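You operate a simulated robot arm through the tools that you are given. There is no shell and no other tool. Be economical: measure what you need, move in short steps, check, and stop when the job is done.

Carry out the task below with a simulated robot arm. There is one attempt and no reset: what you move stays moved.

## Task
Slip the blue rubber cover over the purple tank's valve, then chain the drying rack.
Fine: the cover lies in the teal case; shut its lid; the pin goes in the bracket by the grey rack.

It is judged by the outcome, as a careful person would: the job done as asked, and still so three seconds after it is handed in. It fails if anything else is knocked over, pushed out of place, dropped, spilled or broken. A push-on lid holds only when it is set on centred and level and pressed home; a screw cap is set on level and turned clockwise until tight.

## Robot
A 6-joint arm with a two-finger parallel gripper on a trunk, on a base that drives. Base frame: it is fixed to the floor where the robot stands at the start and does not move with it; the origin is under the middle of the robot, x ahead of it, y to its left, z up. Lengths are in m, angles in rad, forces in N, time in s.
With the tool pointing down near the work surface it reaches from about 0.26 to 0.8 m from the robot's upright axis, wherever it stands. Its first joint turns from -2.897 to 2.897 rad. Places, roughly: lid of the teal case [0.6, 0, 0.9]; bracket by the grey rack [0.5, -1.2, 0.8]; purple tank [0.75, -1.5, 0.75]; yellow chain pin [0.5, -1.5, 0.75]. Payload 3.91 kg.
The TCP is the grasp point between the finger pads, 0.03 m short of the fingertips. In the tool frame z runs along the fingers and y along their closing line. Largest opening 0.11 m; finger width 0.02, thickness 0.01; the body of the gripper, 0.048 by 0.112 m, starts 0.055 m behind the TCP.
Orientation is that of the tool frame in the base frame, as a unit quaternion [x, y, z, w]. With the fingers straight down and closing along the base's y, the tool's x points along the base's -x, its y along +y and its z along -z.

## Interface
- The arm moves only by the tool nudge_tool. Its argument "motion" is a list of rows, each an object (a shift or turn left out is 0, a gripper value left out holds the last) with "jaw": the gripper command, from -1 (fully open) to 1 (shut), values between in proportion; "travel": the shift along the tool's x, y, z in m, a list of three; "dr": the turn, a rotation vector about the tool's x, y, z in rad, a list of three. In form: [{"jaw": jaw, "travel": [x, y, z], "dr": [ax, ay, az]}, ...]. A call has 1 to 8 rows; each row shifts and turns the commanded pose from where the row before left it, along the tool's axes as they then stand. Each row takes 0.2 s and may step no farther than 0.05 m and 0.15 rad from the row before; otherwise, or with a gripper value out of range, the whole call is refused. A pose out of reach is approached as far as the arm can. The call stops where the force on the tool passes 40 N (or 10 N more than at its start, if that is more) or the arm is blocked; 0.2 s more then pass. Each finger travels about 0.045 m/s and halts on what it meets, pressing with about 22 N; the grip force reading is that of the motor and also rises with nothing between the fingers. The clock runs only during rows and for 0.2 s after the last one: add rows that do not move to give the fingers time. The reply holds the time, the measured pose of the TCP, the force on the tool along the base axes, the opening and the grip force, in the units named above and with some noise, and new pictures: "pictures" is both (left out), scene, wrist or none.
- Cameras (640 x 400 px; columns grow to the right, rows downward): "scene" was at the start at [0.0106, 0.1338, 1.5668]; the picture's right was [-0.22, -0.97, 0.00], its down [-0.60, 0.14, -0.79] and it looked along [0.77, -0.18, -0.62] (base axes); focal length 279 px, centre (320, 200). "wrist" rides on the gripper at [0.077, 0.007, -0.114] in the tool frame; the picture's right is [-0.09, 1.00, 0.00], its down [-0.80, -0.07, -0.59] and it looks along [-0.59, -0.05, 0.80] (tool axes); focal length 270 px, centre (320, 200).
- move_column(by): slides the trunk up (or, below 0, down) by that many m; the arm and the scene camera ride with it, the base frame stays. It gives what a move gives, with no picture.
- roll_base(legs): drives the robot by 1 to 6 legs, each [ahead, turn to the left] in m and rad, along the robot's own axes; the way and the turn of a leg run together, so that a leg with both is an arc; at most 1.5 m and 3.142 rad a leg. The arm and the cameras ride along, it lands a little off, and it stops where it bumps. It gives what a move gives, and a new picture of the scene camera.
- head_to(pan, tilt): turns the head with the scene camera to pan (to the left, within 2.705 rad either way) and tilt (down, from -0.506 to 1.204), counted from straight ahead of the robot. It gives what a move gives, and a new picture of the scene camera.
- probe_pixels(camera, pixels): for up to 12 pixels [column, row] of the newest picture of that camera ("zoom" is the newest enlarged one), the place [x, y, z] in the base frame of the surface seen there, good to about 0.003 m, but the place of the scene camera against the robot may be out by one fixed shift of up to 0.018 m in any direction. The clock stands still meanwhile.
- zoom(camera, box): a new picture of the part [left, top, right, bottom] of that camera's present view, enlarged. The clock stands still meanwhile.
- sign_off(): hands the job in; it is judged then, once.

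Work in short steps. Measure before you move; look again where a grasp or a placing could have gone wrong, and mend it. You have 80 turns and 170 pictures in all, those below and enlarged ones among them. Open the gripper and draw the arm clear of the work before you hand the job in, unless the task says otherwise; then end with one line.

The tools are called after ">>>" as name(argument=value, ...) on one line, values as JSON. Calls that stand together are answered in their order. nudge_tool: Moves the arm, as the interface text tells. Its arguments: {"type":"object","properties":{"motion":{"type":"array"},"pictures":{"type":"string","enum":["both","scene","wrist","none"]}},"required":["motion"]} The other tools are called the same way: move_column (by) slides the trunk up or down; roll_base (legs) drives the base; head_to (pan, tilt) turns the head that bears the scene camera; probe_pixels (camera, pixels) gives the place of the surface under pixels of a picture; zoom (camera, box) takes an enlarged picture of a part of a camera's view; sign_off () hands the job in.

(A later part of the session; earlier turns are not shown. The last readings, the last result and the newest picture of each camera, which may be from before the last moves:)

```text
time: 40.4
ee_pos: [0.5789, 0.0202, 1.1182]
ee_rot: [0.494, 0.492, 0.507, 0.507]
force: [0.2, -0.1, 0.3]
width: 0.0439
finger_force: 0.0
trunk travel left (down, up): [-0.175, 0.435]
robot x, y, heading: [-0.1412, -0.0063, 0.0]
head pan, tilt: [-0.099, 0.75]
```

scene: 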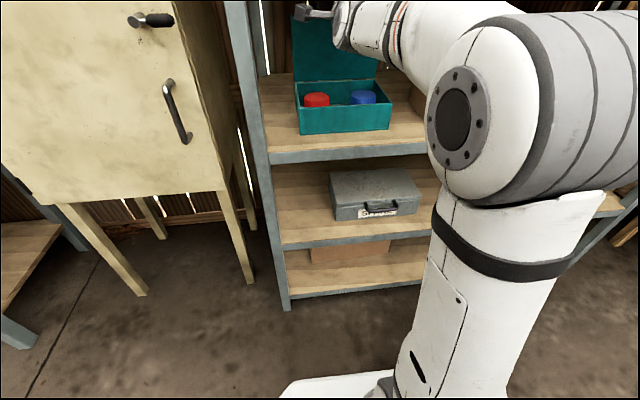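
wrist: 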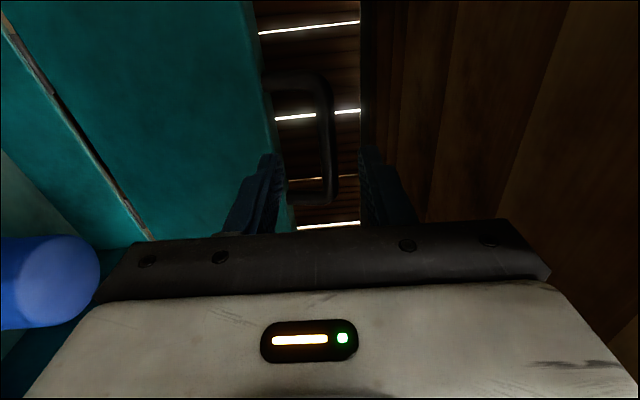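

The lid stays open by itself. I retreat further out and measure the blue cover.

>>> nudge_tool(motion=[{"travel": [0, 0, -0.04]}, {"travel": [0, 0, -0.04]}, {"travel": [0, 0, -0.04]}, {"travel": [0, 0, -0.04]}, {"travel": [0, 0, -0.04]}, {"travel": [0, 0, -0.02]}], pictures="none")

>>> roll_base(legs=[[-0.08, 0]])

>>> zoom(camera="scene", box=[270, 20, 430, 130])

```text
time: 41.8
ee_pos: [0.3738, 0.0188, 1.0951]
ee_rot: [0.506, 0.504, 0.493, 0.497]
force: [-0.4, -0.4, -0.2]
width: 0.0441
finger_force: 0.0
trunk travel left (down, up): [-0.175, 0.435]
robot x, y, heading: [-0.1448, -0.0073, -0.002]
head pan, tilt: [-0.099, 0.75]
```

```text
time: 42.8
ee_pos: [0.2923, 0.0202, 1.0953]
ee_rot: [0.505, 0.506, 0.494, 0.495]
force: [0.7, -0.1, 0.3]
width: 0.044
finger_force: 0.0
trunk travel left (down, up): [-0.175, 0.435]
robot x, y, heading: [-0.2246, -0.0084, -0.003]
head pan, tilt: [-0.099, 0.75]
```

scene: 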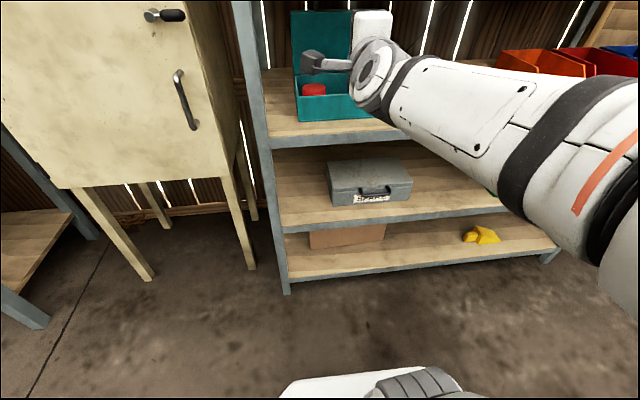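

```text
3.64 times, centred on (350, 75) of scene
```

zoom: 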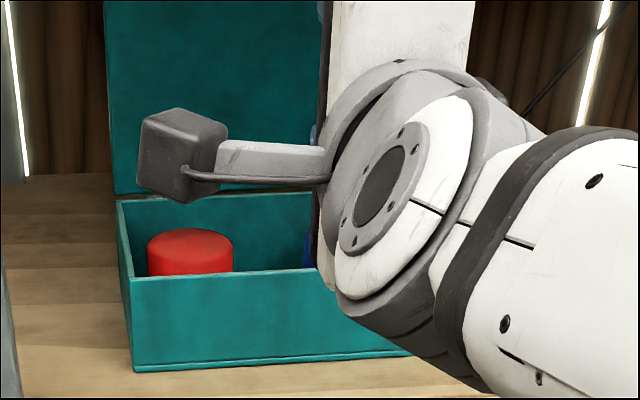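

Now un-roll the tool by −1.57 (camera goes below/behind).

>>> nudge_tool(motion=[{"dr": [0, 0, -0.14]}, {"dr": [0, 0, -0.14]}, {"dr": [0, 0, -0.14]}, {"dr": [0, 0, -0.14]}, {"dr": [0, 0, -0.14]}, {"dr": [0, 0, -0.14]}, {"dr": [0, 0, -0.14]}, {"dr": [0, 0, -0.14]}], pictures="none")

>>> nudge_tool(motion=[{"jaw": -1, "dr": [0, 0, -0.15]}, {"dr": [0, 0, -0.15]}, {"dr": [0, 0, -0.15]}, {"dr": [0, 0.15, 0]}, {"dr": [0, 0.15, 0]}, {"dr": [0, 0.15, 0]}, {"dr": [0, 0.15, 0]}, {"dr": [0, 0.1, 0]}], pictures="both")

```text
time: 44.6
ee_pos: [0.2931, 0.0236, 1.0865]
ee_rot: [0.159, 0.7, 0.153, 0.679]
force: [0.3, -0.6, 0.2]
width: 0.044
finger_force: 0.1
trunk travel left (down, up): [-0.175, 0.435]
robot x, y, heading: [-0.2255, -0.0079, -0.004]
head pan, tilt: [-0.099, 0.75]
```

```text
time: 46.4
ee_pos: [0.2927, 0.0264, 1.0876]
ee_rot: [0.02, 0.882, -0.017, 0.47]
force: [-0.7, 0.1, 0.7]
width: 0.1101
finger_force: 0.1
out of reach, approached as far as the arm can: row 4, 5, 8
trunk travel left (down, up): [-0.175, 0.435]
robot x, y, heading: [-0.2306, -0.0069, -0.002]
head pan, tilt: [-0.099, 0.75]
```

scene: 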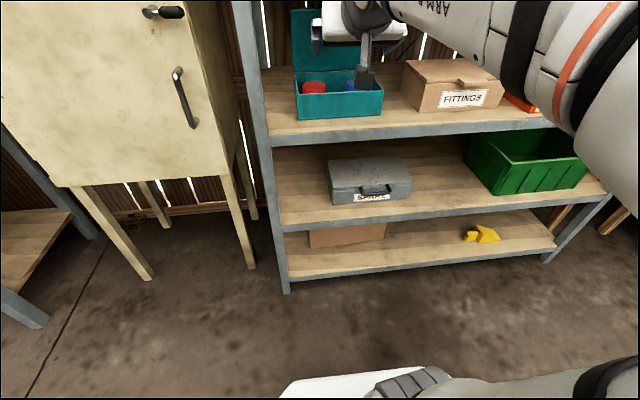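
wrist: 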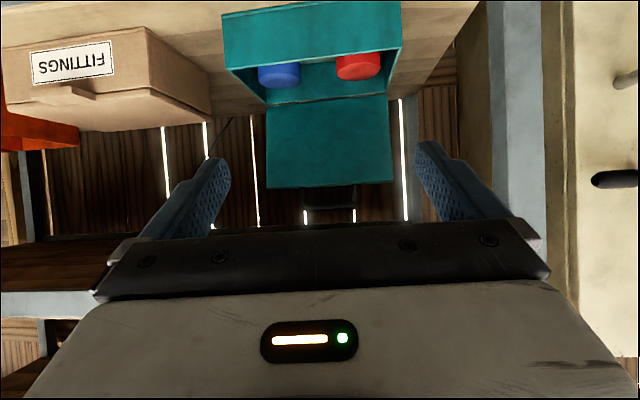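

The wrist camera sees both covers (blue at (280,75)). Probe.

>>> probe_pixels(camera="wrist", pixels=[[280, 76], [265, 82], [296, 78], [280, 86], [280, 68], [280, 98], [225, 68], [400, 48], [310, 30], [310, 60], [320, 190], [340, 62]])

>>> zoom(camera="wrist", box=[200, 0, 420, 120])

>>> probe_pixels(camera="scene", pixels=[[350, 85], [313, 88], [310, 86], [318, 86], [340, 92], [340, 60]])

```text
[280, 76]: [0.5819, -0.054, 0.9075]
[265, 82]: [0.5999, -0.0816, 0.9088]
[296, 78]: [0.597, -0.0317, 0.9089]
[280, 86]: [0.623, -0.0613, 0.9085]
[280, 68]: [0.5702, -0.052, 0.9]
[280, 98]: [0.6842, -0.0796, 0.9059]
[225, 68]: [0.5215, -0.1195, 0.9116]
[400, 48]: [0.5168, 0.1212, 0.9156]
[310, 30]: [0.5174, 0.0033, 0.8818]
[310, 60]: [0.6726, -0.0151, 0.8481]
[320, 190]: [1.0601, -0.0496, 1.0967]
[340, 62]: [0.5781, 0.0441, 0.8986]
```

```text
2.91 times, centred on (310, 60) of wrist
```

zoom: 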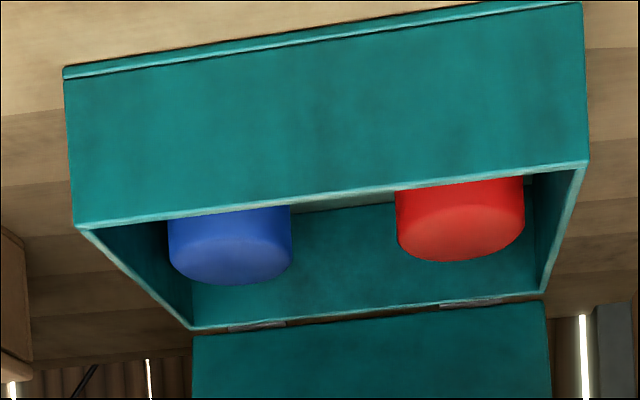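

```text
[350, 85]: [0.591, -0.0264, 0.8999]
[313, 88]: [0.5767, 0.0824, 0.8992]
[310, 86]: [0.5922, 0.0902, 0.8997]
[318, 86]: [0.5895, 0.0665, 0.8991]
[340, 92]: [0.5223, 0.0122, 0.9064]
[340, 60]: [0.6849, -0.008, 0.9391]
```

Blue cap: centre ≈(0.598, −0.056), Ø≈0.053, top z≈0.908. I pitch to ~56° down, narrow the jaws to ~0.075 and move to a point in front above it.

>>> nudge_tool(motion=[{"jaw": -0.36, "dr": [-0.015, 0.129, -0.009]}, {"dr": [-0.015, 0.129, -0.009]}, {"dr": [-0.015, 0.129, -0.009]}, {"travel": [-0.019, -0.0165, 0.039]}, {"travel": [-0.019, -0.0165, 0.039]}, {"travel": [-0.019, -0.0165, 0.039]}, {"travel": [-0.019, -0.0165, 0.039]}], pictures="both")

```text
time: 48.0
ee_pos: [0.4046, 0.0945, 0.9668]
ee_rot: [0.008, 0.951, -0.032, 0.309]
force: [-0.5, -0.2, -0.5]
width: 0.0748
finger_force: 0.0
out of reach, approached as far as the arm can: row 1, 2, 3, 4, 5, 6, 7
trunk travel left (down, up): [-0.175, 0.435]
robot x, y, heading: [-0.2273, -0.0075, -0.004]
head pan, tilt: [-0.099, 0.75]
```

scene: 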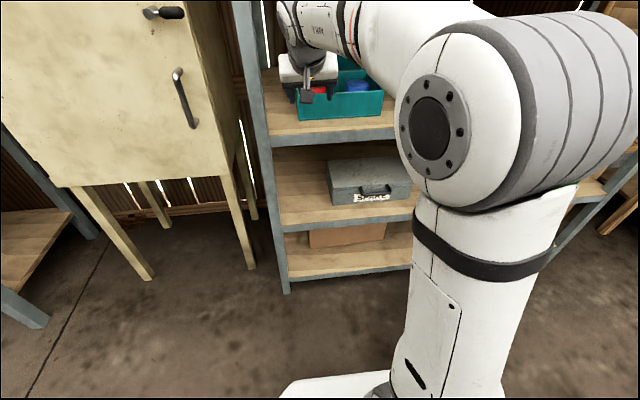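
wrist: 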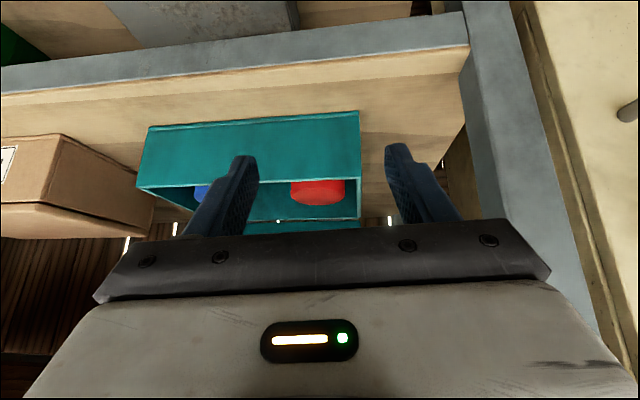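

The arm lags (y off by 0.13), a reach problem near folded posture. I send a still row to see whether it settles.

>>> nudge_tool(motion=[{}, {"travel": [-0.008, 0, 0.006]}, {}], pictures="none")

```text
time: 48.8
ee_pos: [0.4088, 0.1047, 0.9614]
ee_rot: [0.007, 0.951, -0.029, 0.307]
force: [0.7, -0.6, -0.3]
width: 0.0749
finger_force: 0.0
out of reach, approached as far as the arm can: row 2
trunk travel left (down, up): [-0.175, 0.435]
robot x, y, heading: [-0.2283, -0.0061, 0.003]
head pan, tilt: [-0.099, 0.75]
```

I bring the command back to the measured spot, then step −y in small increments to see where it sticks.

>>> nudge_tool(motion=[{"travel": [0.014, 0.035, 0.003]}, {"travel": [0.014, 0.035, 0.003]}, {"travel": [0.014, 0.035, 0.003]}, {"travel": [0.014, 0.035, 0.003]}], pictures="none")

>>> nudge_tool(motion=[{"travel": [0, -0.03, 0]}, {"travel": [0, -0.03, 0]}, {"travel": [0, -0.03, 0]}], pictures="scene")

```text
time: 49.8
ee_pos: [0.3708, 0.2472, 0.9149]
ee_rot: [0.005, 0.953, -0.019, 0.301]
force: [-0.3, -0.2, 0.0]
width: 0.0749
finger_force: 0.1
trunk travel left (down, up): [-0.175, 0.435]
robot x, y, heading: [-0.226, -0.0074, 0.001]
head pan, tilt: [-0.099, 0.75]
```

```text
time: 50.6
ee_pos: [0.3707, 0.1551, 0.9187]
ee_rot: [0.003, 0.953, -0.019, 0.303]
force: [-0.1, 0.4, 0.7]
width: 0.0745
finger_force: 0.0
trunk travel left (down, up): [-0.175, 0.435]
robot x, y, heading: [-0.2238, -0.0054, -0.003]
head pan, tilt: [-0.099, 0.75]
```

scene: 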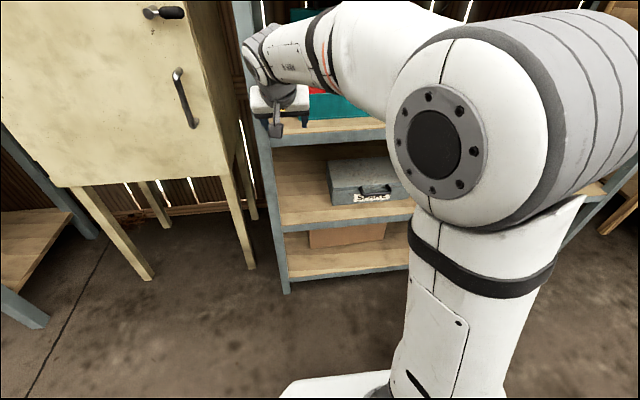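

It follows now. Continue −y to −0.055 in front of the shelf.

>>> nudge_tool(motion=[{"travel": [0, -0.035, 0]}, {"travel": [0, -0.035, 0]}, {"travel": [0, -0.035, 0]}, {"travel": [0, -0.035, 0]}, {"travel": [0, -0.035, 0]}, {"travel": [0, -0.035, 0]}], pictures="none")

```text
time: 52.0
ee_pos: [0.346, 0.0369, 0.8901]
ee_rot: [0.009, 0.95, -0.036, 0.308]
force: [-0.1, 0.3, 0.2]
width: 0.0746
finger_force: 0.1
out of reach, approached as far as the arm can: row 3, 4, 5, 6
trunk travel left (down, up): [-0.175, 0.435]
robot x, y, heading: [-0.2212, -0.0087, 0.0]
head pan, tilt: [-0.099, 0.75]
```

It sticks near y≈0.04 again; I'll instead shift the base to the right so the case lies left of centre. First check what is behind.

>>> head_to(pan=-2.5, tilt=0.7)

>>> head_to(pan=2.5, tilt=0.7)

```text
time: 54.2
ee_pos: [0.347, 0.0358, 0.8909]
ee_rot: [0.009, 0.951, -0.036, 0.308]
force: [-0.4, 0.7, 0.8]
width: 0.0747
finger_force: 0.1
trunk travel left (down, up): [-0.175, 0.435]
robot x, y, heading: [-0.2251, -0.0127, -0.004]
head pan, tilt: [-2.499, 0.7]
```

scene: 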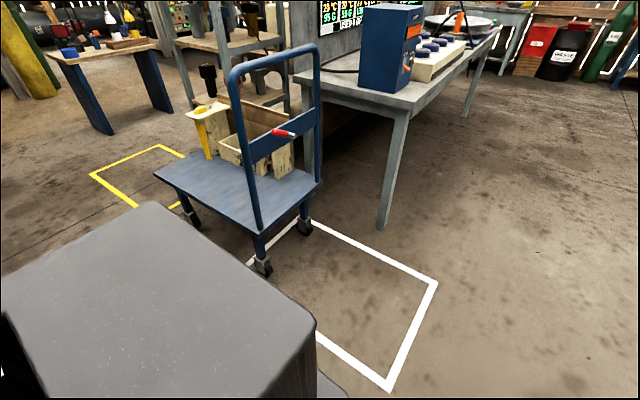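

```text
time: 58.1
ee_pos: [0.3475, 0.0368, 0.8891]
ee_rot: [0.01, 0.951, -0.036, 0.308]
force: [0.1, 0.8, -0.2]
width: 0.0751
finger_force: 0.0
trunk travel left (down, up): [-0.175, 0.435]
robot x, y, heading: [-0.2233, -0.0081, -0.005]
head pan, tilt: [2.499, 0.7]
```

scene: 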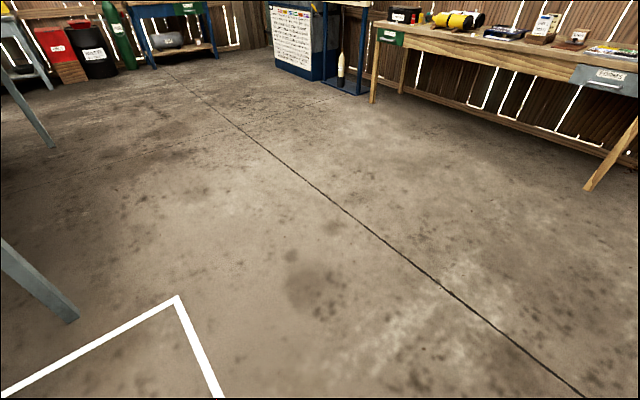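

Space behind is clear for ~0.3 m. I back up, jog right with turn-forward-turn.

>>> roll_base(legs=[[-0.3, 0], [0, -0.5], [0.4, 0], [0, 0.5]])

>>> head_to(pan=0.1, tilt=0.6)

```text
time: 65.2
ee_pos: [0.3975, -0.1554, 0.8895]
ee_rot: [0.01, 0.951, -0.036, 0.308]
force: [0.1, 0.1, -0.9]
width: 0.0749
finger_force: 0.0
trunk travel left (down, up): [-0.175, 0.435]
robot x, y, heading: [-0.1693, -0.2098, -0.009]
head pan, tilt: [2.499, 0.7]
```

scene: 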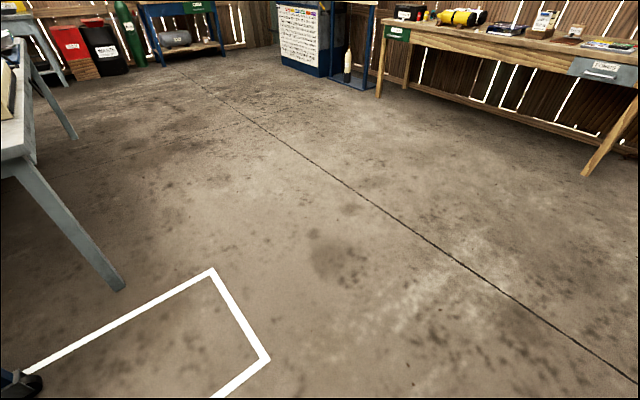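

```text
time: 67.3
ee_pos: [0.3982, -0.1562, 0.8892]
ee_rot: [0.01, 0.951, -0.037, 0.308]
force: [0.5, -0.2, -0.1]
width: 0.075
finger_force: 0.0
trunk travel left (down, up): [-0.175, 0.435]
robot x, y, heading: [-0.1738, -0.2128, -0.011]
head pan, tilt: [0.099, 0.6]
```

scene: 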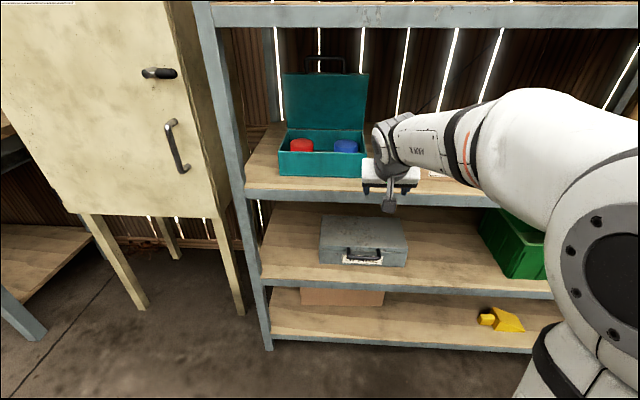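

Now the case is to the left. I fix yaw, raise to z≈0.965 and shift to y≈−0.056.

>>> nudge_tool(motion=[{"dr": [-0.077, 0.034, 0]}, {"travel": [-0.014, 0.033, -0.021]}, {"travel": [-0.014, 0.033, -0.021]}, {"travel": [-0.014, 0.033, -0.021]}, {}], pictures="none")

```text
time: 68.5
ee_pos: [0.3968, -0.0473, 0.9597]
ee_rot: [0.007, 0.953, -0.025, 0.303]
force: [0.1, -0.6, 0.7]
width: 0.0747
finger_force: 0.0
out of reach, approached as far as the arm can: row 1
trunk travel left (down, up): [-0.175, 0.435]
robot x, y, heading: [-0.1718, -0.2138, -0.015]
head pan, tilt: [0.099, 0.6]
```

Tracking well. Advance to x≈0.53 at z≈0.96, correcting the small yaw.

>>> nudge_tool(motion=[{"dr": [-0.05, 0.02, 0]}, {"travel": [-0.036, -0.002, 0.024]}, {"travel": [-0.036, -0.002, 0.024]}, {"travel": [-0.036, -0.002, 0.024]}, {}], pictures="both")

```text
time: 69.8
ee_pos: [0.5176, -0.0338, 0.9468]
ee_rot: [0.003, 0.954, -0.013, 0.301]
force: [0.3, 0.4, -0.7]
width: 0.0748
finger_force: 0.1
out of reach, approached as far as the arm can: row 3, 4
trunk travel left (down, up): [-0.175, 0.435]
robot x, y, heading: [-0.1734, -0.2135, -0.013]
head pan, tilt: [0.099, 0.6]
```

scene: 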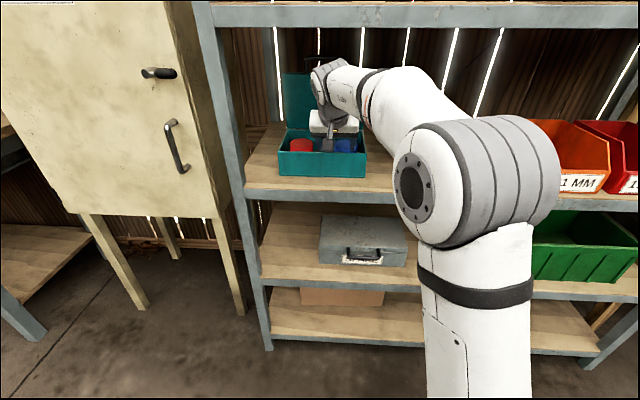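
wrist: 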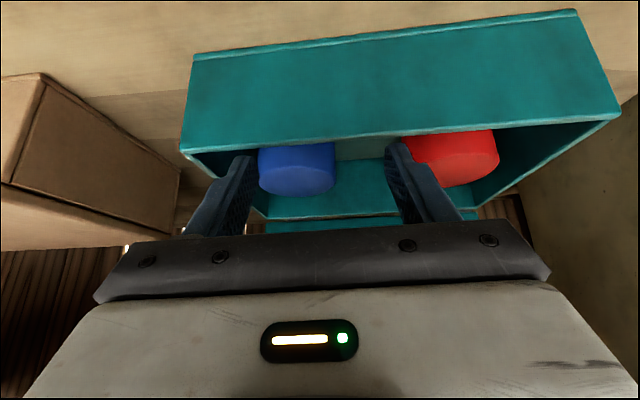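

Blue cap lies between the fingers' lines but the arm is at its reach limit. I retract 0.12, raise the trunk 0.1 (then lower arm), and drive forward.

>>> nudge_tool(motion=[{"travel": [0.036, 0, -0.024]}, {"travel": [0.036, 0, -0.024]}, {"travel": [0.036, -0.01, -0.024]}, {"travel": [0.02, 0, 0.03]}], pictures="none")

>>> move_column(by=0.1)

>>> nudge_tool(motion=[{"travel": [0.02, 0, 0.03]}, {"travel": [0.02, 0, 0.03]}, {}], pictures="scene")

```text
time: 70.0
ee_pos: [0.5104, -0.0328, 0.9506]
ee_rot: [0.004, 0.95, -0.01, 0.311]
force: [-1.0, 0.8, 0.2]
width: 0.0748
finger_force: 0.2
trunk travel left (down, up): [-0.175, 0.435]
robot x, y, heading: [-0.1722, -0.2121, -0.015]
head pan, tilt: [0.099, 0.6]
stopped in row 1: the force on the tool passed its limit (the readings are from after the stop); the commanded pose is now the measured one
```

```text
time: 71.4
ee_pos: [0.5121, -0.0332, 1.0479]
ee_rot: [0.004, 0.951, -0.009, 0.308]
force: [0.3, -0.4, -0.7]
width: 0.0749
finger_force: 0.1
trunk travel left (down, up): [-0.275, 0.335]
robot x, y, heading: [-0.1715, -0.2108, -0.011]
head pan, tilt: [0.099, 0.6]
```

```text
time: 72.2
ee_pos: [0.5146, -0.0326, 0.977]
ee_rot: [0.004, 0.951, -0.01, 0.309]
force: [0.3, -0.5, 0.6]
width: 0.0748
finger_force: 0.0
trunk travel left (down, up): [-0.275, 0.335]
robot x, y, heading: [-0.1741, -0.2118, -0.014]
head pan, tilt: [0.099, 0.6]
```

scene: 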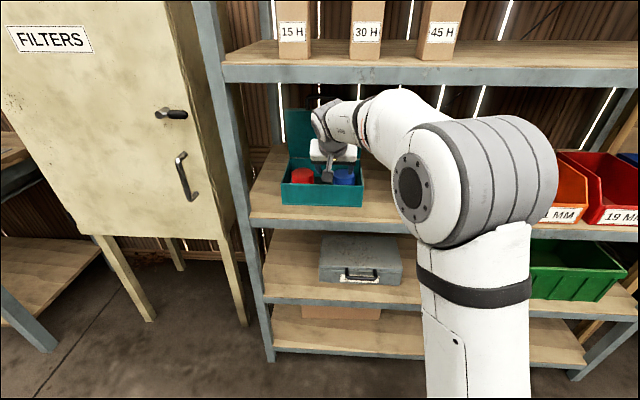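

Forces are nil now and we're at (0.515,−0.033,0.977). With the higher trunk I step toward the cap again, watching.

>>> nudge_tool(motion=[{"travel": [-0.02, -0.012, 0.024]}, {"travel": [-0.02, -0.012, 0.024]}, {}], pictures="both")

```text
time: 73.0
ee_pos: [0.5728, -0.059, 0.9627]
ee_rot: [0.006, 0.951, -0.011, 0.31]
force: [0.1, -0.4, -0.1]
width: 0.0748
finger_force: 0.1
trunk travel left (down, up): [-0.275, 0.335]
robot x, y, heading: [-0.1699, -0.2149, -0.014]
head pan, tilt: [0.099, 0.6]
```

scene: 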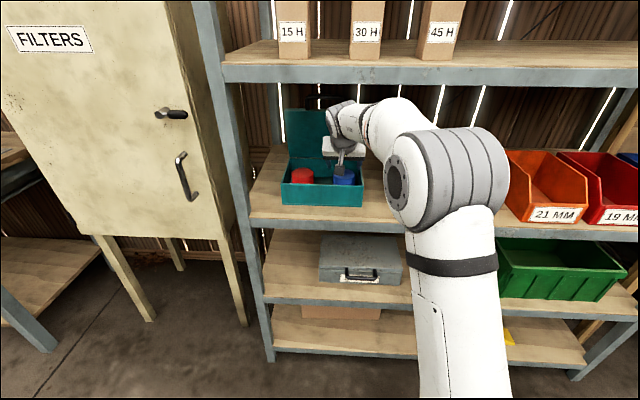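
wrist: 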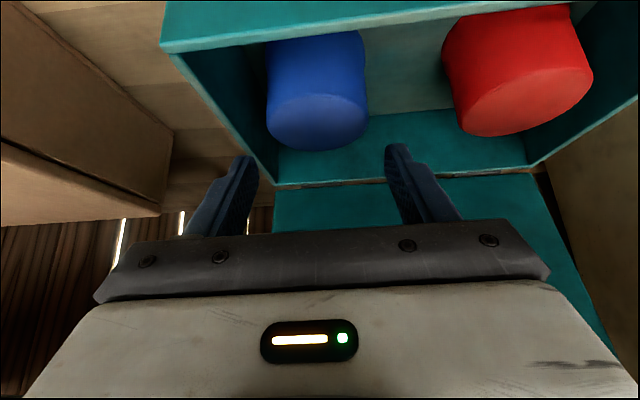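

Great view of the blue cap (318,95). Probe it.

>>> probe_pixels(camera="wrist", pixels=[[317, 145], [272, 120], [364, 115], [320, 98], [320, 120], [345, 105], [200, 85], [262, 165], [320, 60], [420, 120]])

```text
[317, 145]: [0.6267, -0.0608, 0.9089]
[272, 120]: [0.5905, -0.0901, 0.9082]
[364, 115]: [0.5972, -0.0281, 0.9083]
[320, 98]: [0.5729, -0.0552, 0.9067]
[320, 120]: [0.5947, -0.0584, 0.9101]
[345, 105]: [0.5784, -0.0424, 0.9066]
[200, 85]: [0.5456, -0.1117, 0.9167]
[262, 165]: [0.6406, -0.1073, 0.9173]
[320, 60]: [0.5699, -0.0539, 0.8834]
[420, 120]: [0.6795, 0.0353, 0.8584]
```

Cap centre ≈(0.599,−0.058), Ø≈0.06, wall inner at y≈−0.109. I set the opening to 0.07 and descend in stages.

>>> nudge_tool(motion=[{"jaw": -0.27}, {"travel": [0.0068, 0.0003, 0.024]}, {"travel": [0.0068, 0.0003, 0.024]}, {"travel": [0.0068, 0.0003, 0.024]}, {}], pictures="wrist")

```text
time: 74.2
ee_pos: [0.6009, -0.0608, 0.8918]
ee_rot: [0.005, 0.951, -0.01, 0.308]
force: [0.7, 4.8, -2.5]
width: 0.0699
finger_force: 0.2
trunk travel left (down, up): [-0.275, 0.335]
robot x, y, heading: [-0.1749, -0.2135, -0.013]
head pan, tilt: [0.099, 0.6]
```

wrist: 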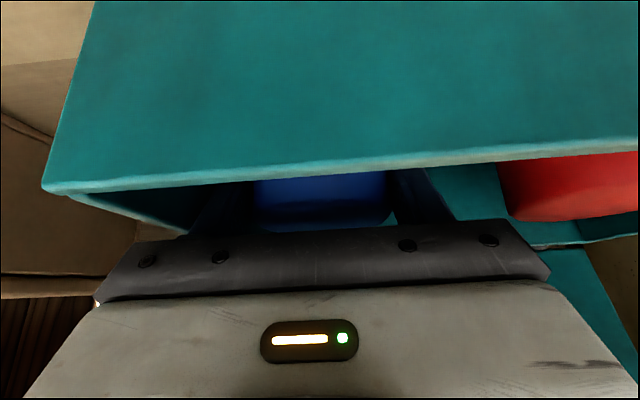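

Cap is between the fingers; a slight +y force suggests the right finger brushes the wall. Shift +y 2 mm and close.

>>> nudge_tool(motion=[{"travel": [0, 0.002, 0]}, {"jaw": 1}, {}, {}, {}], pictures="wrist")

```text
time: 75.4
ee_pos: [0.6016, -0.0585, 0.893]
ee_rot: [0.005, 0.951, -0.009, 0.309]
force: [-0.5, -0.5, -0.5]
width: 0.0686
finger_force: 22.0
trunk travel left (down, up): [-0.275, 0.335]
robot x, y, heading: [-0.1715, -0.2136, -0.014]
head pan, tilt: [0.099, 0.6]
```

wrist: 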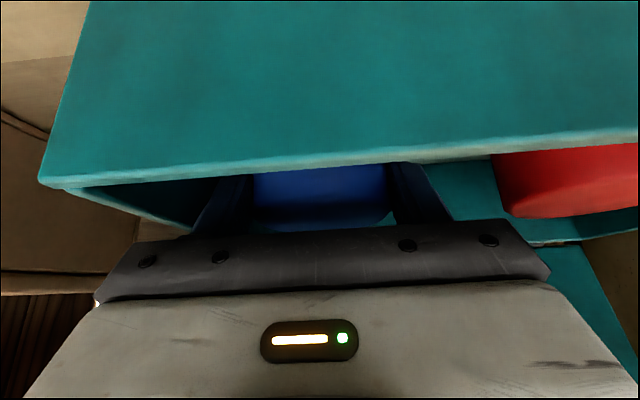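

Width stopped at 0.0686 with 22 N. Zoom to see whether the fingers hold the cap (perhaps a wider skirt).

>>> zoom(camera="wrist", box=[170, 140, 490, 260])

>>> zoom(camera="scene", box=[260, 90, 420, 220])

```text
2.00 times, centred on (330, 200) of wrist
```

zoom: 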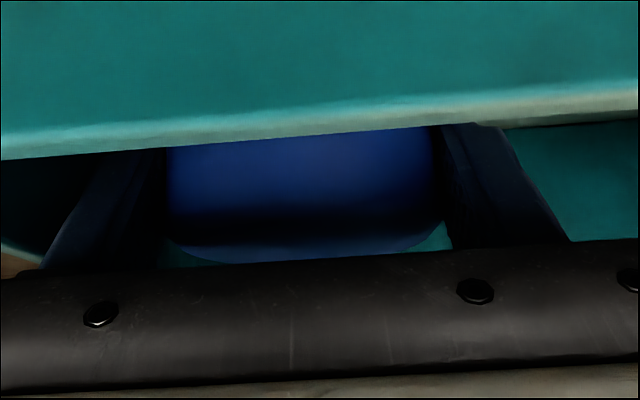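

```text
3.08 times, centred on (340, 155) of scene
```

zoom: 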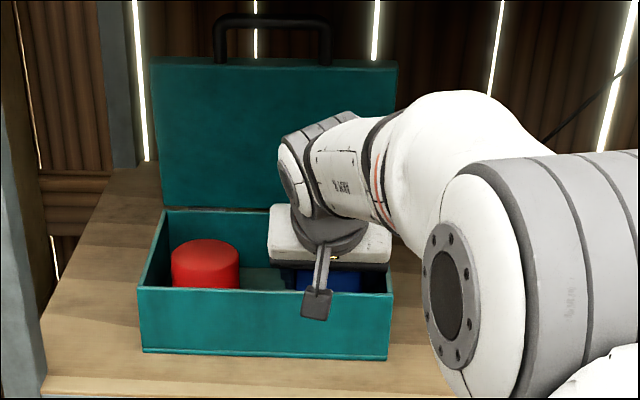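

The cap is gripped snugly (Ø≈0.0686). Lift 0.09 straight up, then check.

>>> nudge_tool(motion=[{"travel": [-0.0118, 0, -0.0162]}, {"travel": [-0.0177, 0, -0.0242]}, {"travel": [-0.0177, 0, -0.0242]}, {"travel": [-0.0118, 0, -0.0162]}, {}], pictures="both")

```text
time: 76.6
ee_pos: [0.5914, -0.0486, 0.9848]
ee_rot: [0.007, 0.95, -0.016, 0.312]
force: [0.1, -0.7, -1.0]
width: 0.0687
finger_force: 21.8
out of reach, approached as far as the arm can: row 3, 4
trunk travel left (down, up): [-0.275, 0.335]
robot x, y, heading: [-0.1752, -0.2145, -0.013]
head pan, tilt: [0.099, 0.6]
```

scene: 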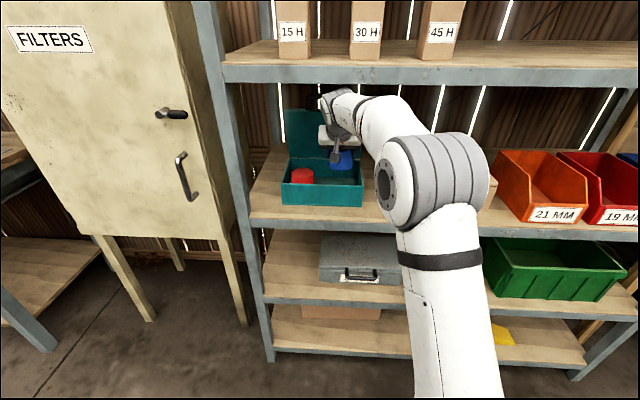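
wrist: 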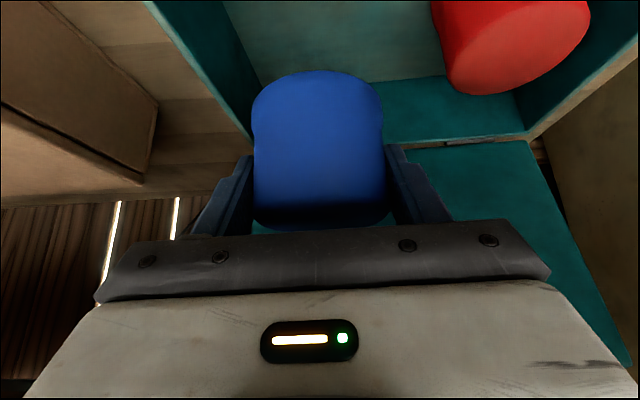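

Cap held and clear of the rim. Drive straight back 0.3 m to withdraw from the shelf.

>>> roll_base(legs=[[-0.3, 0]])

```text
time: 78.6
ee_pos: [0.2929, -0.0478, 0.986]
ee_rot: [0.011, 0.95, -0.018, 0.312]
force: [-0.3, -0.6, -2.1]
width: 0.0683
finger_force: 22.7
trunk travel left (down, up): [-0.275, 0.335]
robot x, y, heading: [-0.4733, -0.2124, -0.015]
head pan, tilt: [0.099, 0.6]
```

scene: 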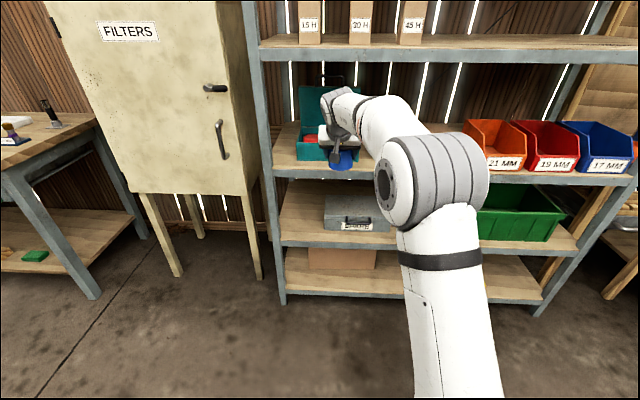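

I'll shut the lid later with a free gripper. Look toward the tank/trolley to plan the drive.

>>> head_to(pan=-1.5, tilt=0.6)

>>> probe_pixels(camera="scene", pixels=[[320, 200], [420, 200], [500, 250], [450, 300], [540, 200], [580, 300], [300, 100], [250, 200], [400, 350], [350, 250]])

```text
time: 80.3
ee_pos: [0.2925, -0.0483, 0.9857]
ee_rot: [0.01, 0.949, -0.018, 0.313]
force: [0.1, 0.0, 0.2]
width: 0.0684
finger_force: 22.0
trunk travel left (down, up): [-0.275, 0.335]
robot x, y, heading: [-0.4759, -0.2062, -0.014]
head pan, tilt: [-1.499, 0.6]
```

scene: 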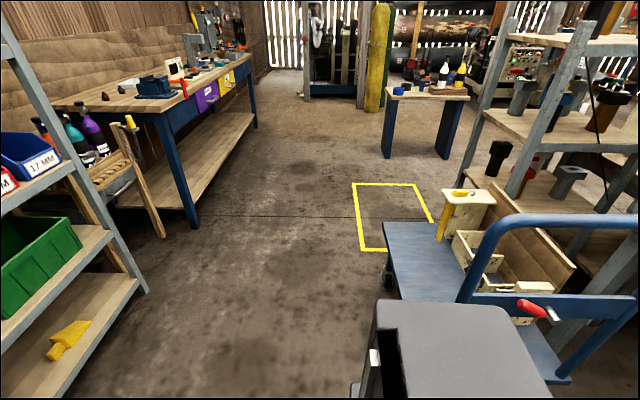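

```text
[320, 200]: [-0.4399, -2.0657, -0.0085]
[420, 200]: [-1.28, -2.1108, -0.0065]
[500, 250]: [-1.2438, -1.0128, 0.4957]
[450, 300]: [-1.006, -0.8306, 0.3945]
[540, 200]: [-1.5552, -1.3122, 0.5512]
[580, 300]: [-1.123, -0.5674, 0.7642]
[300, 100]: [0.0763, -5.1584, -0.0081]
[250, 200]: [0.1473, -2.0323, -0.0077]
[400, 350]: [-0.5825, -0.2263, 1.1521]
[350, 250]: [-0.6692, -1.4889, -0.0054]
```

The drying rack area is around (110,160): zoom on it.

>>> zoom(camera="scene", box=[0, 80, 200, 260])

>>> probe_pixels(camera="zoom", pixels=[[412, 135], [425, 170], [290, 140], [315, 230], [225, 165], [330, 260], [380, 340], [520, 480], [290, 100], [235, 130]])

```text
2.22 times, centred on (100, 170) of scene
```

zoom: 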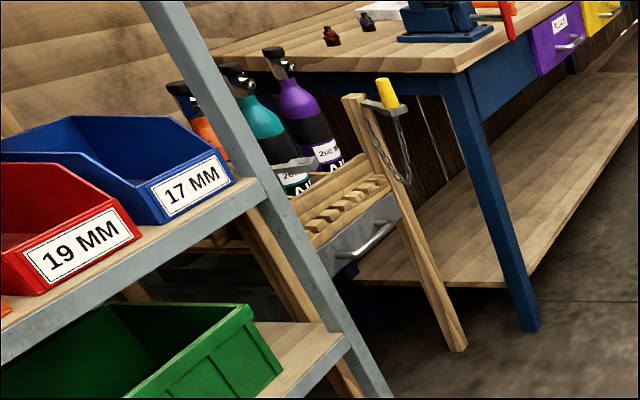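

```text
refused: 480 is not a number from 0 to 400
```

Three leaning tanks sit in a wooden rack, with a yellow pin holstered on its right post. I retract the arm ~0.12 and drive over in two legs avoiding the trolley.

>>> nudge_tool(motion=[{"travel": [0.0323, 0, -0.0236]}, {"travel": [0.0323, 0, -0.0236]}, {"travel": [0.0323, 0, -0.0236]}], pictures="none")

>>> roll_base(legs=[[0, -1.2], [0.6, 0], [0, -0.6], [0.58, 0], [0, 1.8]])

>>> head_to(pan=0.1, tilt=0.5)

```text
time: 81.1
ee_pos: [0.1697, -0.0469, 0.9859]
ee_rot: [0.011, 0.95, -0.018, 0.312]
force: [0.5, 0.2, 0.1]
width: 0.0682
finger_force: 21.7
trunk travel left (down, up): [-0.275, 0.335]
robot x, y, heading: [-0.4752, -0.2077, -0.017]
head pan, tilt: [-1.499, 0.6]
```

```text
time: 96.4
ee_pos: [0.224, -1.1887, 0.986]
ee_rot: [0.014, 0.95, -0.019, 0.313]
force: [0.0, -0.4, -0.4]
width: 0.0673
finger_force: 22.0
trunk travel left (down, up): [-0.275, 0.335]
robot x, y, heading: [-0.4242, -1.3692, -0.035]
head pan, tilt: [-1.499, 0.6]
```

scene: 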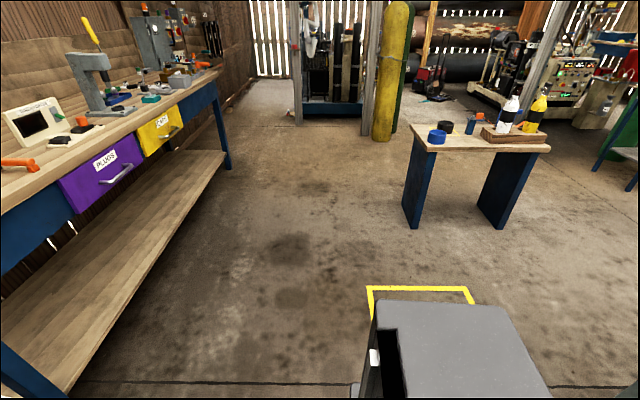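

```text
time: 98.1
ee_pos: [0.2244, -1.187, 0.9851]
ee_rot: [0.013, 0.95, -0.018, 0.312]
force: [-0.6, 0.2, -0.7]
width: 0.0674
finger_force: 21.8
trunk travel left (down, up): [-0.275, 0.335]
robot x, y, heading: [-0.4199, -1.3726, -0.028]
head pan, tilt: [0.099, 0.499]
```

scene: 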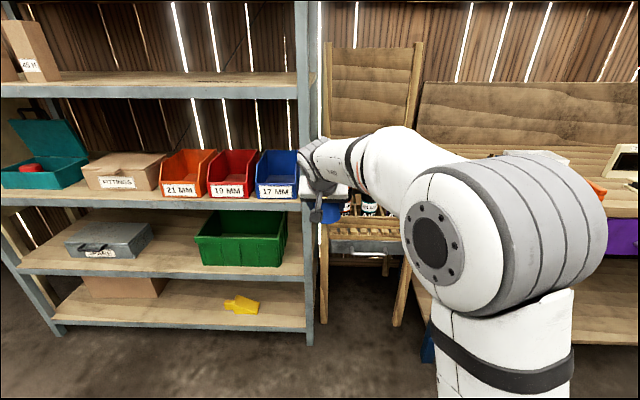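

The arm blocks the rack view; check the wrist camera and zoom the visible part.

>>> nudge_tool(motion=[{}], pictures="wrist")

>>> zoom(camera="scene", box=[290, 30, 450, 340])

```text
time: 98.5
ee_pos: [0.2234, -1.1883, 0.9861]
ee_rot: [0.013, 0.95, -0.018, 0.312]
force: [0.0, 0.2, -0.1]
width: 0.0675
finger_force: 22.1
trunk travel left (down, up): [-0.275, 0.335]
robot x, y, heading: [-0.4239, -1.3724, -0.032]
head pan, tilt: [0.099, 0.499]
```

wrist: 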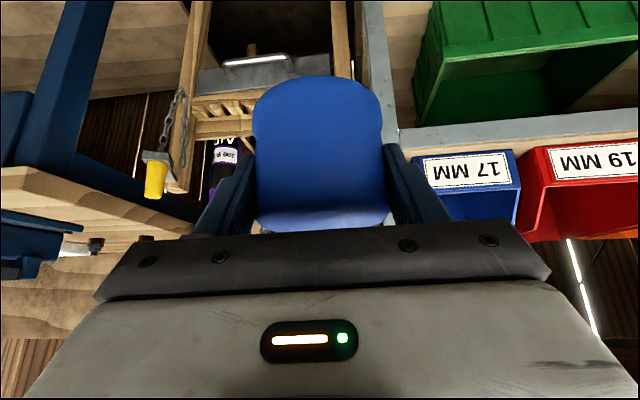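

```text
1.29 times, centred on (370, 185) of scene
```

zoom: 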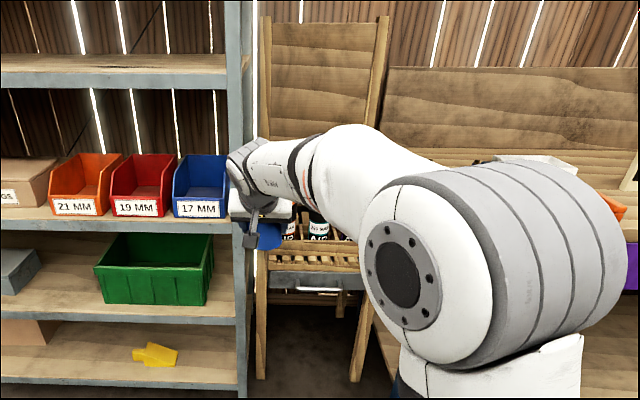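

I swing the robot left 0.8 rad (arm clears) and look right with the head to see the rack.

>>> roll_base(legs=[[0, 0.8]])

>>> head_to(pan=-0.75, tilt=0.5)

>>> zoom(camera="scene", box=[240, 120, 400, 260])

```text
time: 101.0
ee_pos: [-0.1023, -0.7815, 0.9865]
ee_rot: [-0.356, 0.88, 0.104, 0.295]
force: [-0.5, -0.4, -0.3]
width: 0.0673
finger_force: 21.4
trunk travel left (down, up): [-0.275, 0.335]
robot x, y, heading: [-0.4096, -1.3846, 0.765]
head pan, tilt: [0.099, 0.499]
```

scene: 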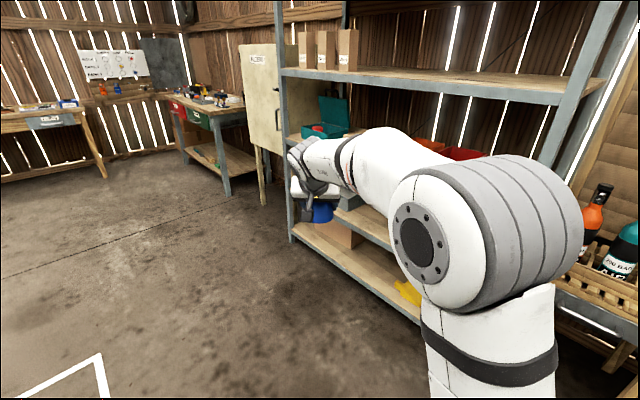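

```text
time: 102.2
ee_pos: [-0.1028, -0.7821, 0.9856]
ee_rot: [-0.356, 0.88, 0.104, 0.295]
force: [0.7, 0.3, 0.2]
width: 0.0675
finger_force: 21.2
trunk travel left (down, up): [-0.275, 0.335]
robot x, y, heading: [-0.4137, -1.3881, 0.763]
head pan, tilt: [-0.75, 0.499]
```

scene: 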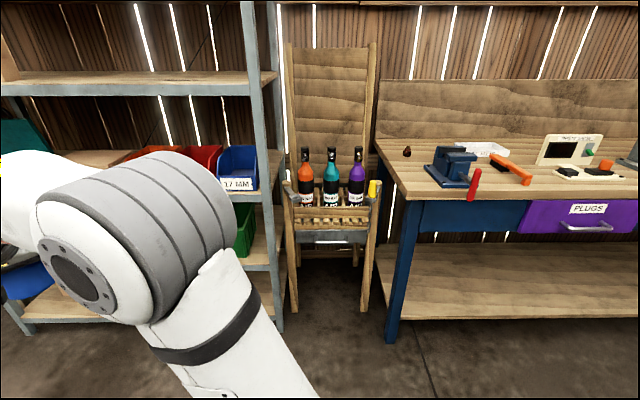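

```text
2.86 times, centred on (320, 190) of scene
```

zoom: 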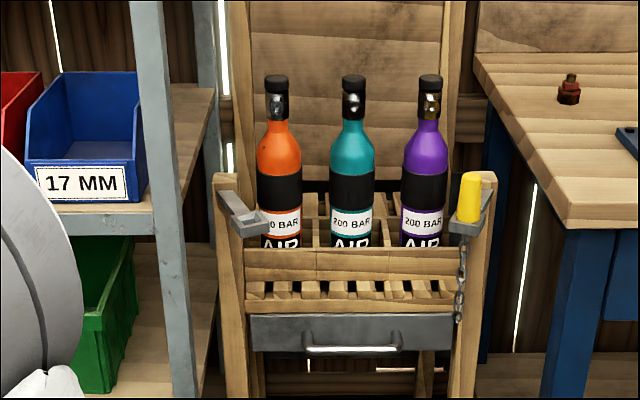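

Tanks are upright with black valves on top; empty grey bracket on the left post (240,212), pin in the right holder (470,200). Probe all.

>>> probe_pixels(camera="zoom", pixels=[[430, 77], [431, 92], [430, 112], [426, 135], [426, 150], [470, 176], [469, 200], [465, 228], [245, 218], [228, 192], [260, 222], [235, 212]])

>>> probe_pixels(camera="zoom", pixels=[[421, 80], [441, 80], [406, 160], [446, 160], [425, 200], [405, 200], [446, 200], [353, 77], [460, 225], [455, 228], [462, 260], [225, 180]])

>>> zoom(camera="scene", box=[340, 140, 390, 240])

>>> zoom(camera="scene", box=[275, 165, 325, 220])

```text
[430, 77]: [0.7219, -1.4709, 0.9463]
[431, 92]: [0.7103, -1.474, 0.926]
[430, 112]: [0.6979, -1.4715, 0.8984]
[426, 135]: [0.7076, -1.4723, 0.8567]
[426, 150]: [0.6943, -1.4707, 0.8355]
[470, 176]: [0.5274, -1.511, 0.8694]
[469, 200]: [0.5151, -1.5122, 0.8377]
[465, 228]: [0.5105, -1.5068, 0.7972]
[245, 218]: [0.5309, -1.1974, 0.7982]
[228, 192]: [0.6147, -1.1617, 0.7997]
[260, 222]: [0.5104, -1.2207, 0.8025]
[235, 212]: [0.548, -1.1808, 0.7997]
```

```text
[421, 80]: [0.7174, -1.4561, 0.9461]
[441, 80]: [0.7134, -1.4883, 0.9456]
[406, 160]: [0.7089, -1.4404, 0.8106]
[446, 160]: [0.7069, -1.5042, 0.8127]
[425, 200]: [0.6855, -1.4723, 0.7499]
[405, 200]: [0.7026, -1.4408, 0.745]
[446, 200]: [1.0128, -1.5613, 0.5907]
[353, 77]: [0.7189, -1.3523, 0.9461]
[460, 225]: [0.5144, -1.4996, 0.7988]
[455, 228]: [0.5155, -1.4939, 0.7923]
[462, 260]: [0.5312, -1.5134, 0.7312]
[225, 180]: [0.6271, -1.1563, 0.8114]
```

```text
4.00 times, centred on (365, 190) of scene
```

zoom: 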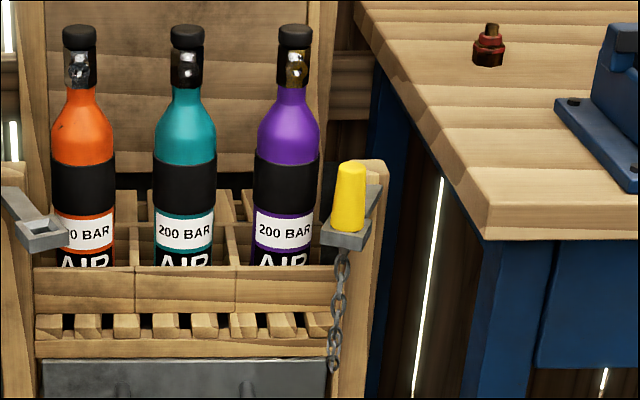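

```text
7.27 times, centred on (300, 192) of scene
```

zoom: 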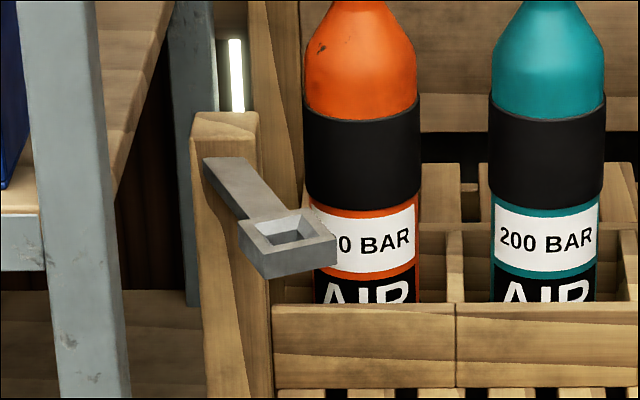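

Purple valve: axis ≈(0.727,−1.472), top ≈0.946 (scene). I raise the trunk 0.05 and drive to about (−0.41,−1.63), heading 0, so the valve lies left of centre as in the earlier pick.

>>> move_column(by=0.05)

>>> roll_base(legs=[[0, -2.33], [0.24, 0], [0, 1.57]])

>>> head_to(pan=0.2, tilt=0.5)

```text
time: 103.1
ee_pos: [-0.1029, -0.7814, 1.0361]
ee_rot: [-0.356, 0.881, 0.103, 0.295]
force: [-0.3, 0.2, -0.2]
width: 0.0673
finger_force: 22.4
trunk travel left (down, up): [-0.325, 0.285]
robot x, y, heading: [-0.4093, -1.3877, 0.767]
head pan, tilt: [-0.75, 0.499]
```

```text
time: 108.8
ee_pos: [-0.1143, -2.005, 1.0355]
ee_rot: [0.632, 0.709, -0.219, 0.224]
force: [0.6, -0.9, -0.8]
width: 0.0678
finger_force: 22.5
trunk travel left (down, up): [-0.325, 0.285]
robot x, y, heading: [-0.3461, -1.3869, -1.449]
head pan, tilt: [-0.75, 0.499]
stopped in leg 1: the robot was blocked; the commanded pose is now the measured one
```

scene: 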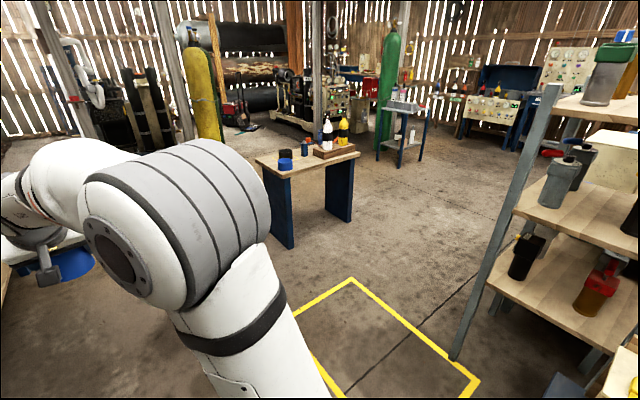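

```text
time: 110.1
ee_pos: [-0.115, -2.0039, 1.0347]
ee_rot: [0.632, 0.708, -0.219, 0.224]
force: [0.2, -0.7, -0.6]
width: 0.0673
finger_force: 21.6
trunk travel left (down, up): [-0.325, 0.285]
robot x, y, heading: [-0.3526, -1.382, -1.459]
head pan, tilt: [0.201, 0.499]
```

scene: 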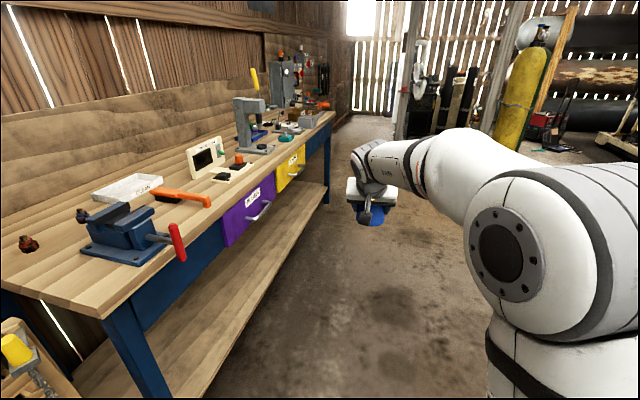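

The robot bumped something behind while turning and stopped. I drive forward 0.25 away from it first, then turn left.

>>> roll_base(legs=[[0.24, 0]])

>>> head_to(pan=-2.6, tilt=0.7)

```text
time: 111.8
ee_pos: [-0.0817, -2.2386, 1.0354]
ee_rot: [0.629, 0.711, -0.218, 0.226]
force: [0.7, -0.5, 0.3]
width: 0.0673
finger_force: 22.1
trunk travel left (down, up): [-0.325, 0.285]
robot x, y, heading: [-0.3232, -1.6257, -1.445]
head pan, tilt: [0.201, 0.499]
```

scene: 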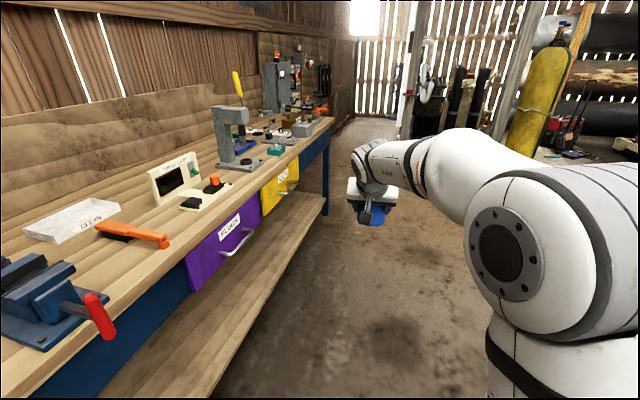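

```text
time: 114.3
ee_pos: [-0.0812, -2.2393, 1.0359]
ee_rot: [0.63, 0.711, -0.218, 0.225]
force: [0.5, 0.0, 0.5]
width: 0.0674
finger_force: 22.5
trunk travel left (down, up): [-0.325, 0.285]
robot x, y, heading: [-0.3256, -1.6203, -1.446]
head pan, tilt: [-2.601, 0.7]
```

scene: 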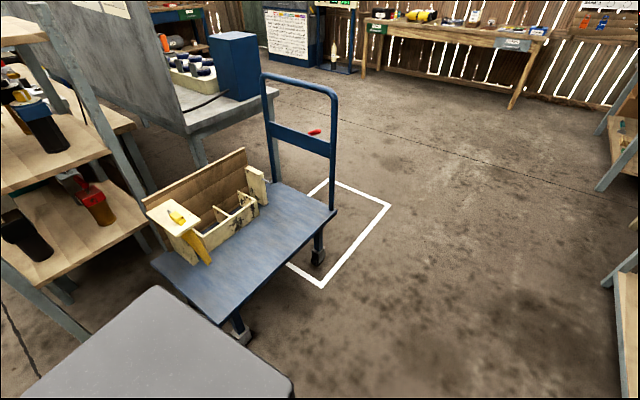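

Check whether the trolley moved: its red grip was earlier at (−1.12,−0.57,0.76).

>>> probe_pixels(camera="scene", pixels=[[314, 131], [333, 215], [215, 320], [152, 258], [180, 215], [318, 250], [335, 182], [388, 205], [322, 286], [320, 265]])

>>> zoom(camera="scene", box=[130, 60, 410, 360])

```text
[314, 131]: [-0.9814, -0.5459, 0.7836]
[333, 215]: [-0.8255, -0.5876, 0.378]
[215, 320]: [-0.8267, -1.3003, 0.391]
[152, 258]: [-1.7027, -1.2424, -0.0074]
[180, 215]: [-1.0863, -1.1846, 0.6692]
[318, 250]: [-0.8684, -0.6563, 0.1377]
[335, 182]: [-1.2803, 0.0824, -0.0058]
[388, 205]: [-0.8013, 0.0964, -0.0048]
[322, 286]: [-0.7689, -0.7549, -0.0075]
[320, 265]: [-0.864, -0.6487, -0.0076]
```

```text
1.33 times, centred on (270, 210) of scene
```

zoom: 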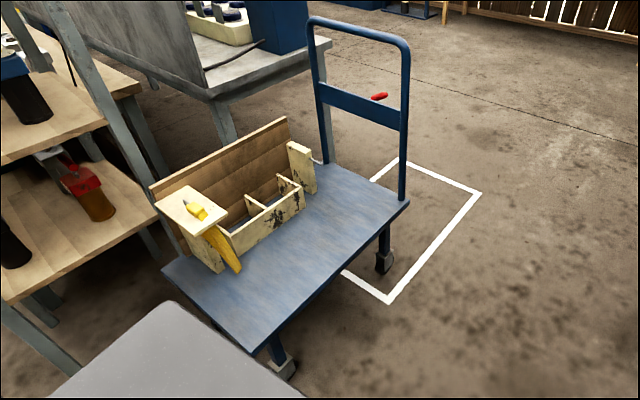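

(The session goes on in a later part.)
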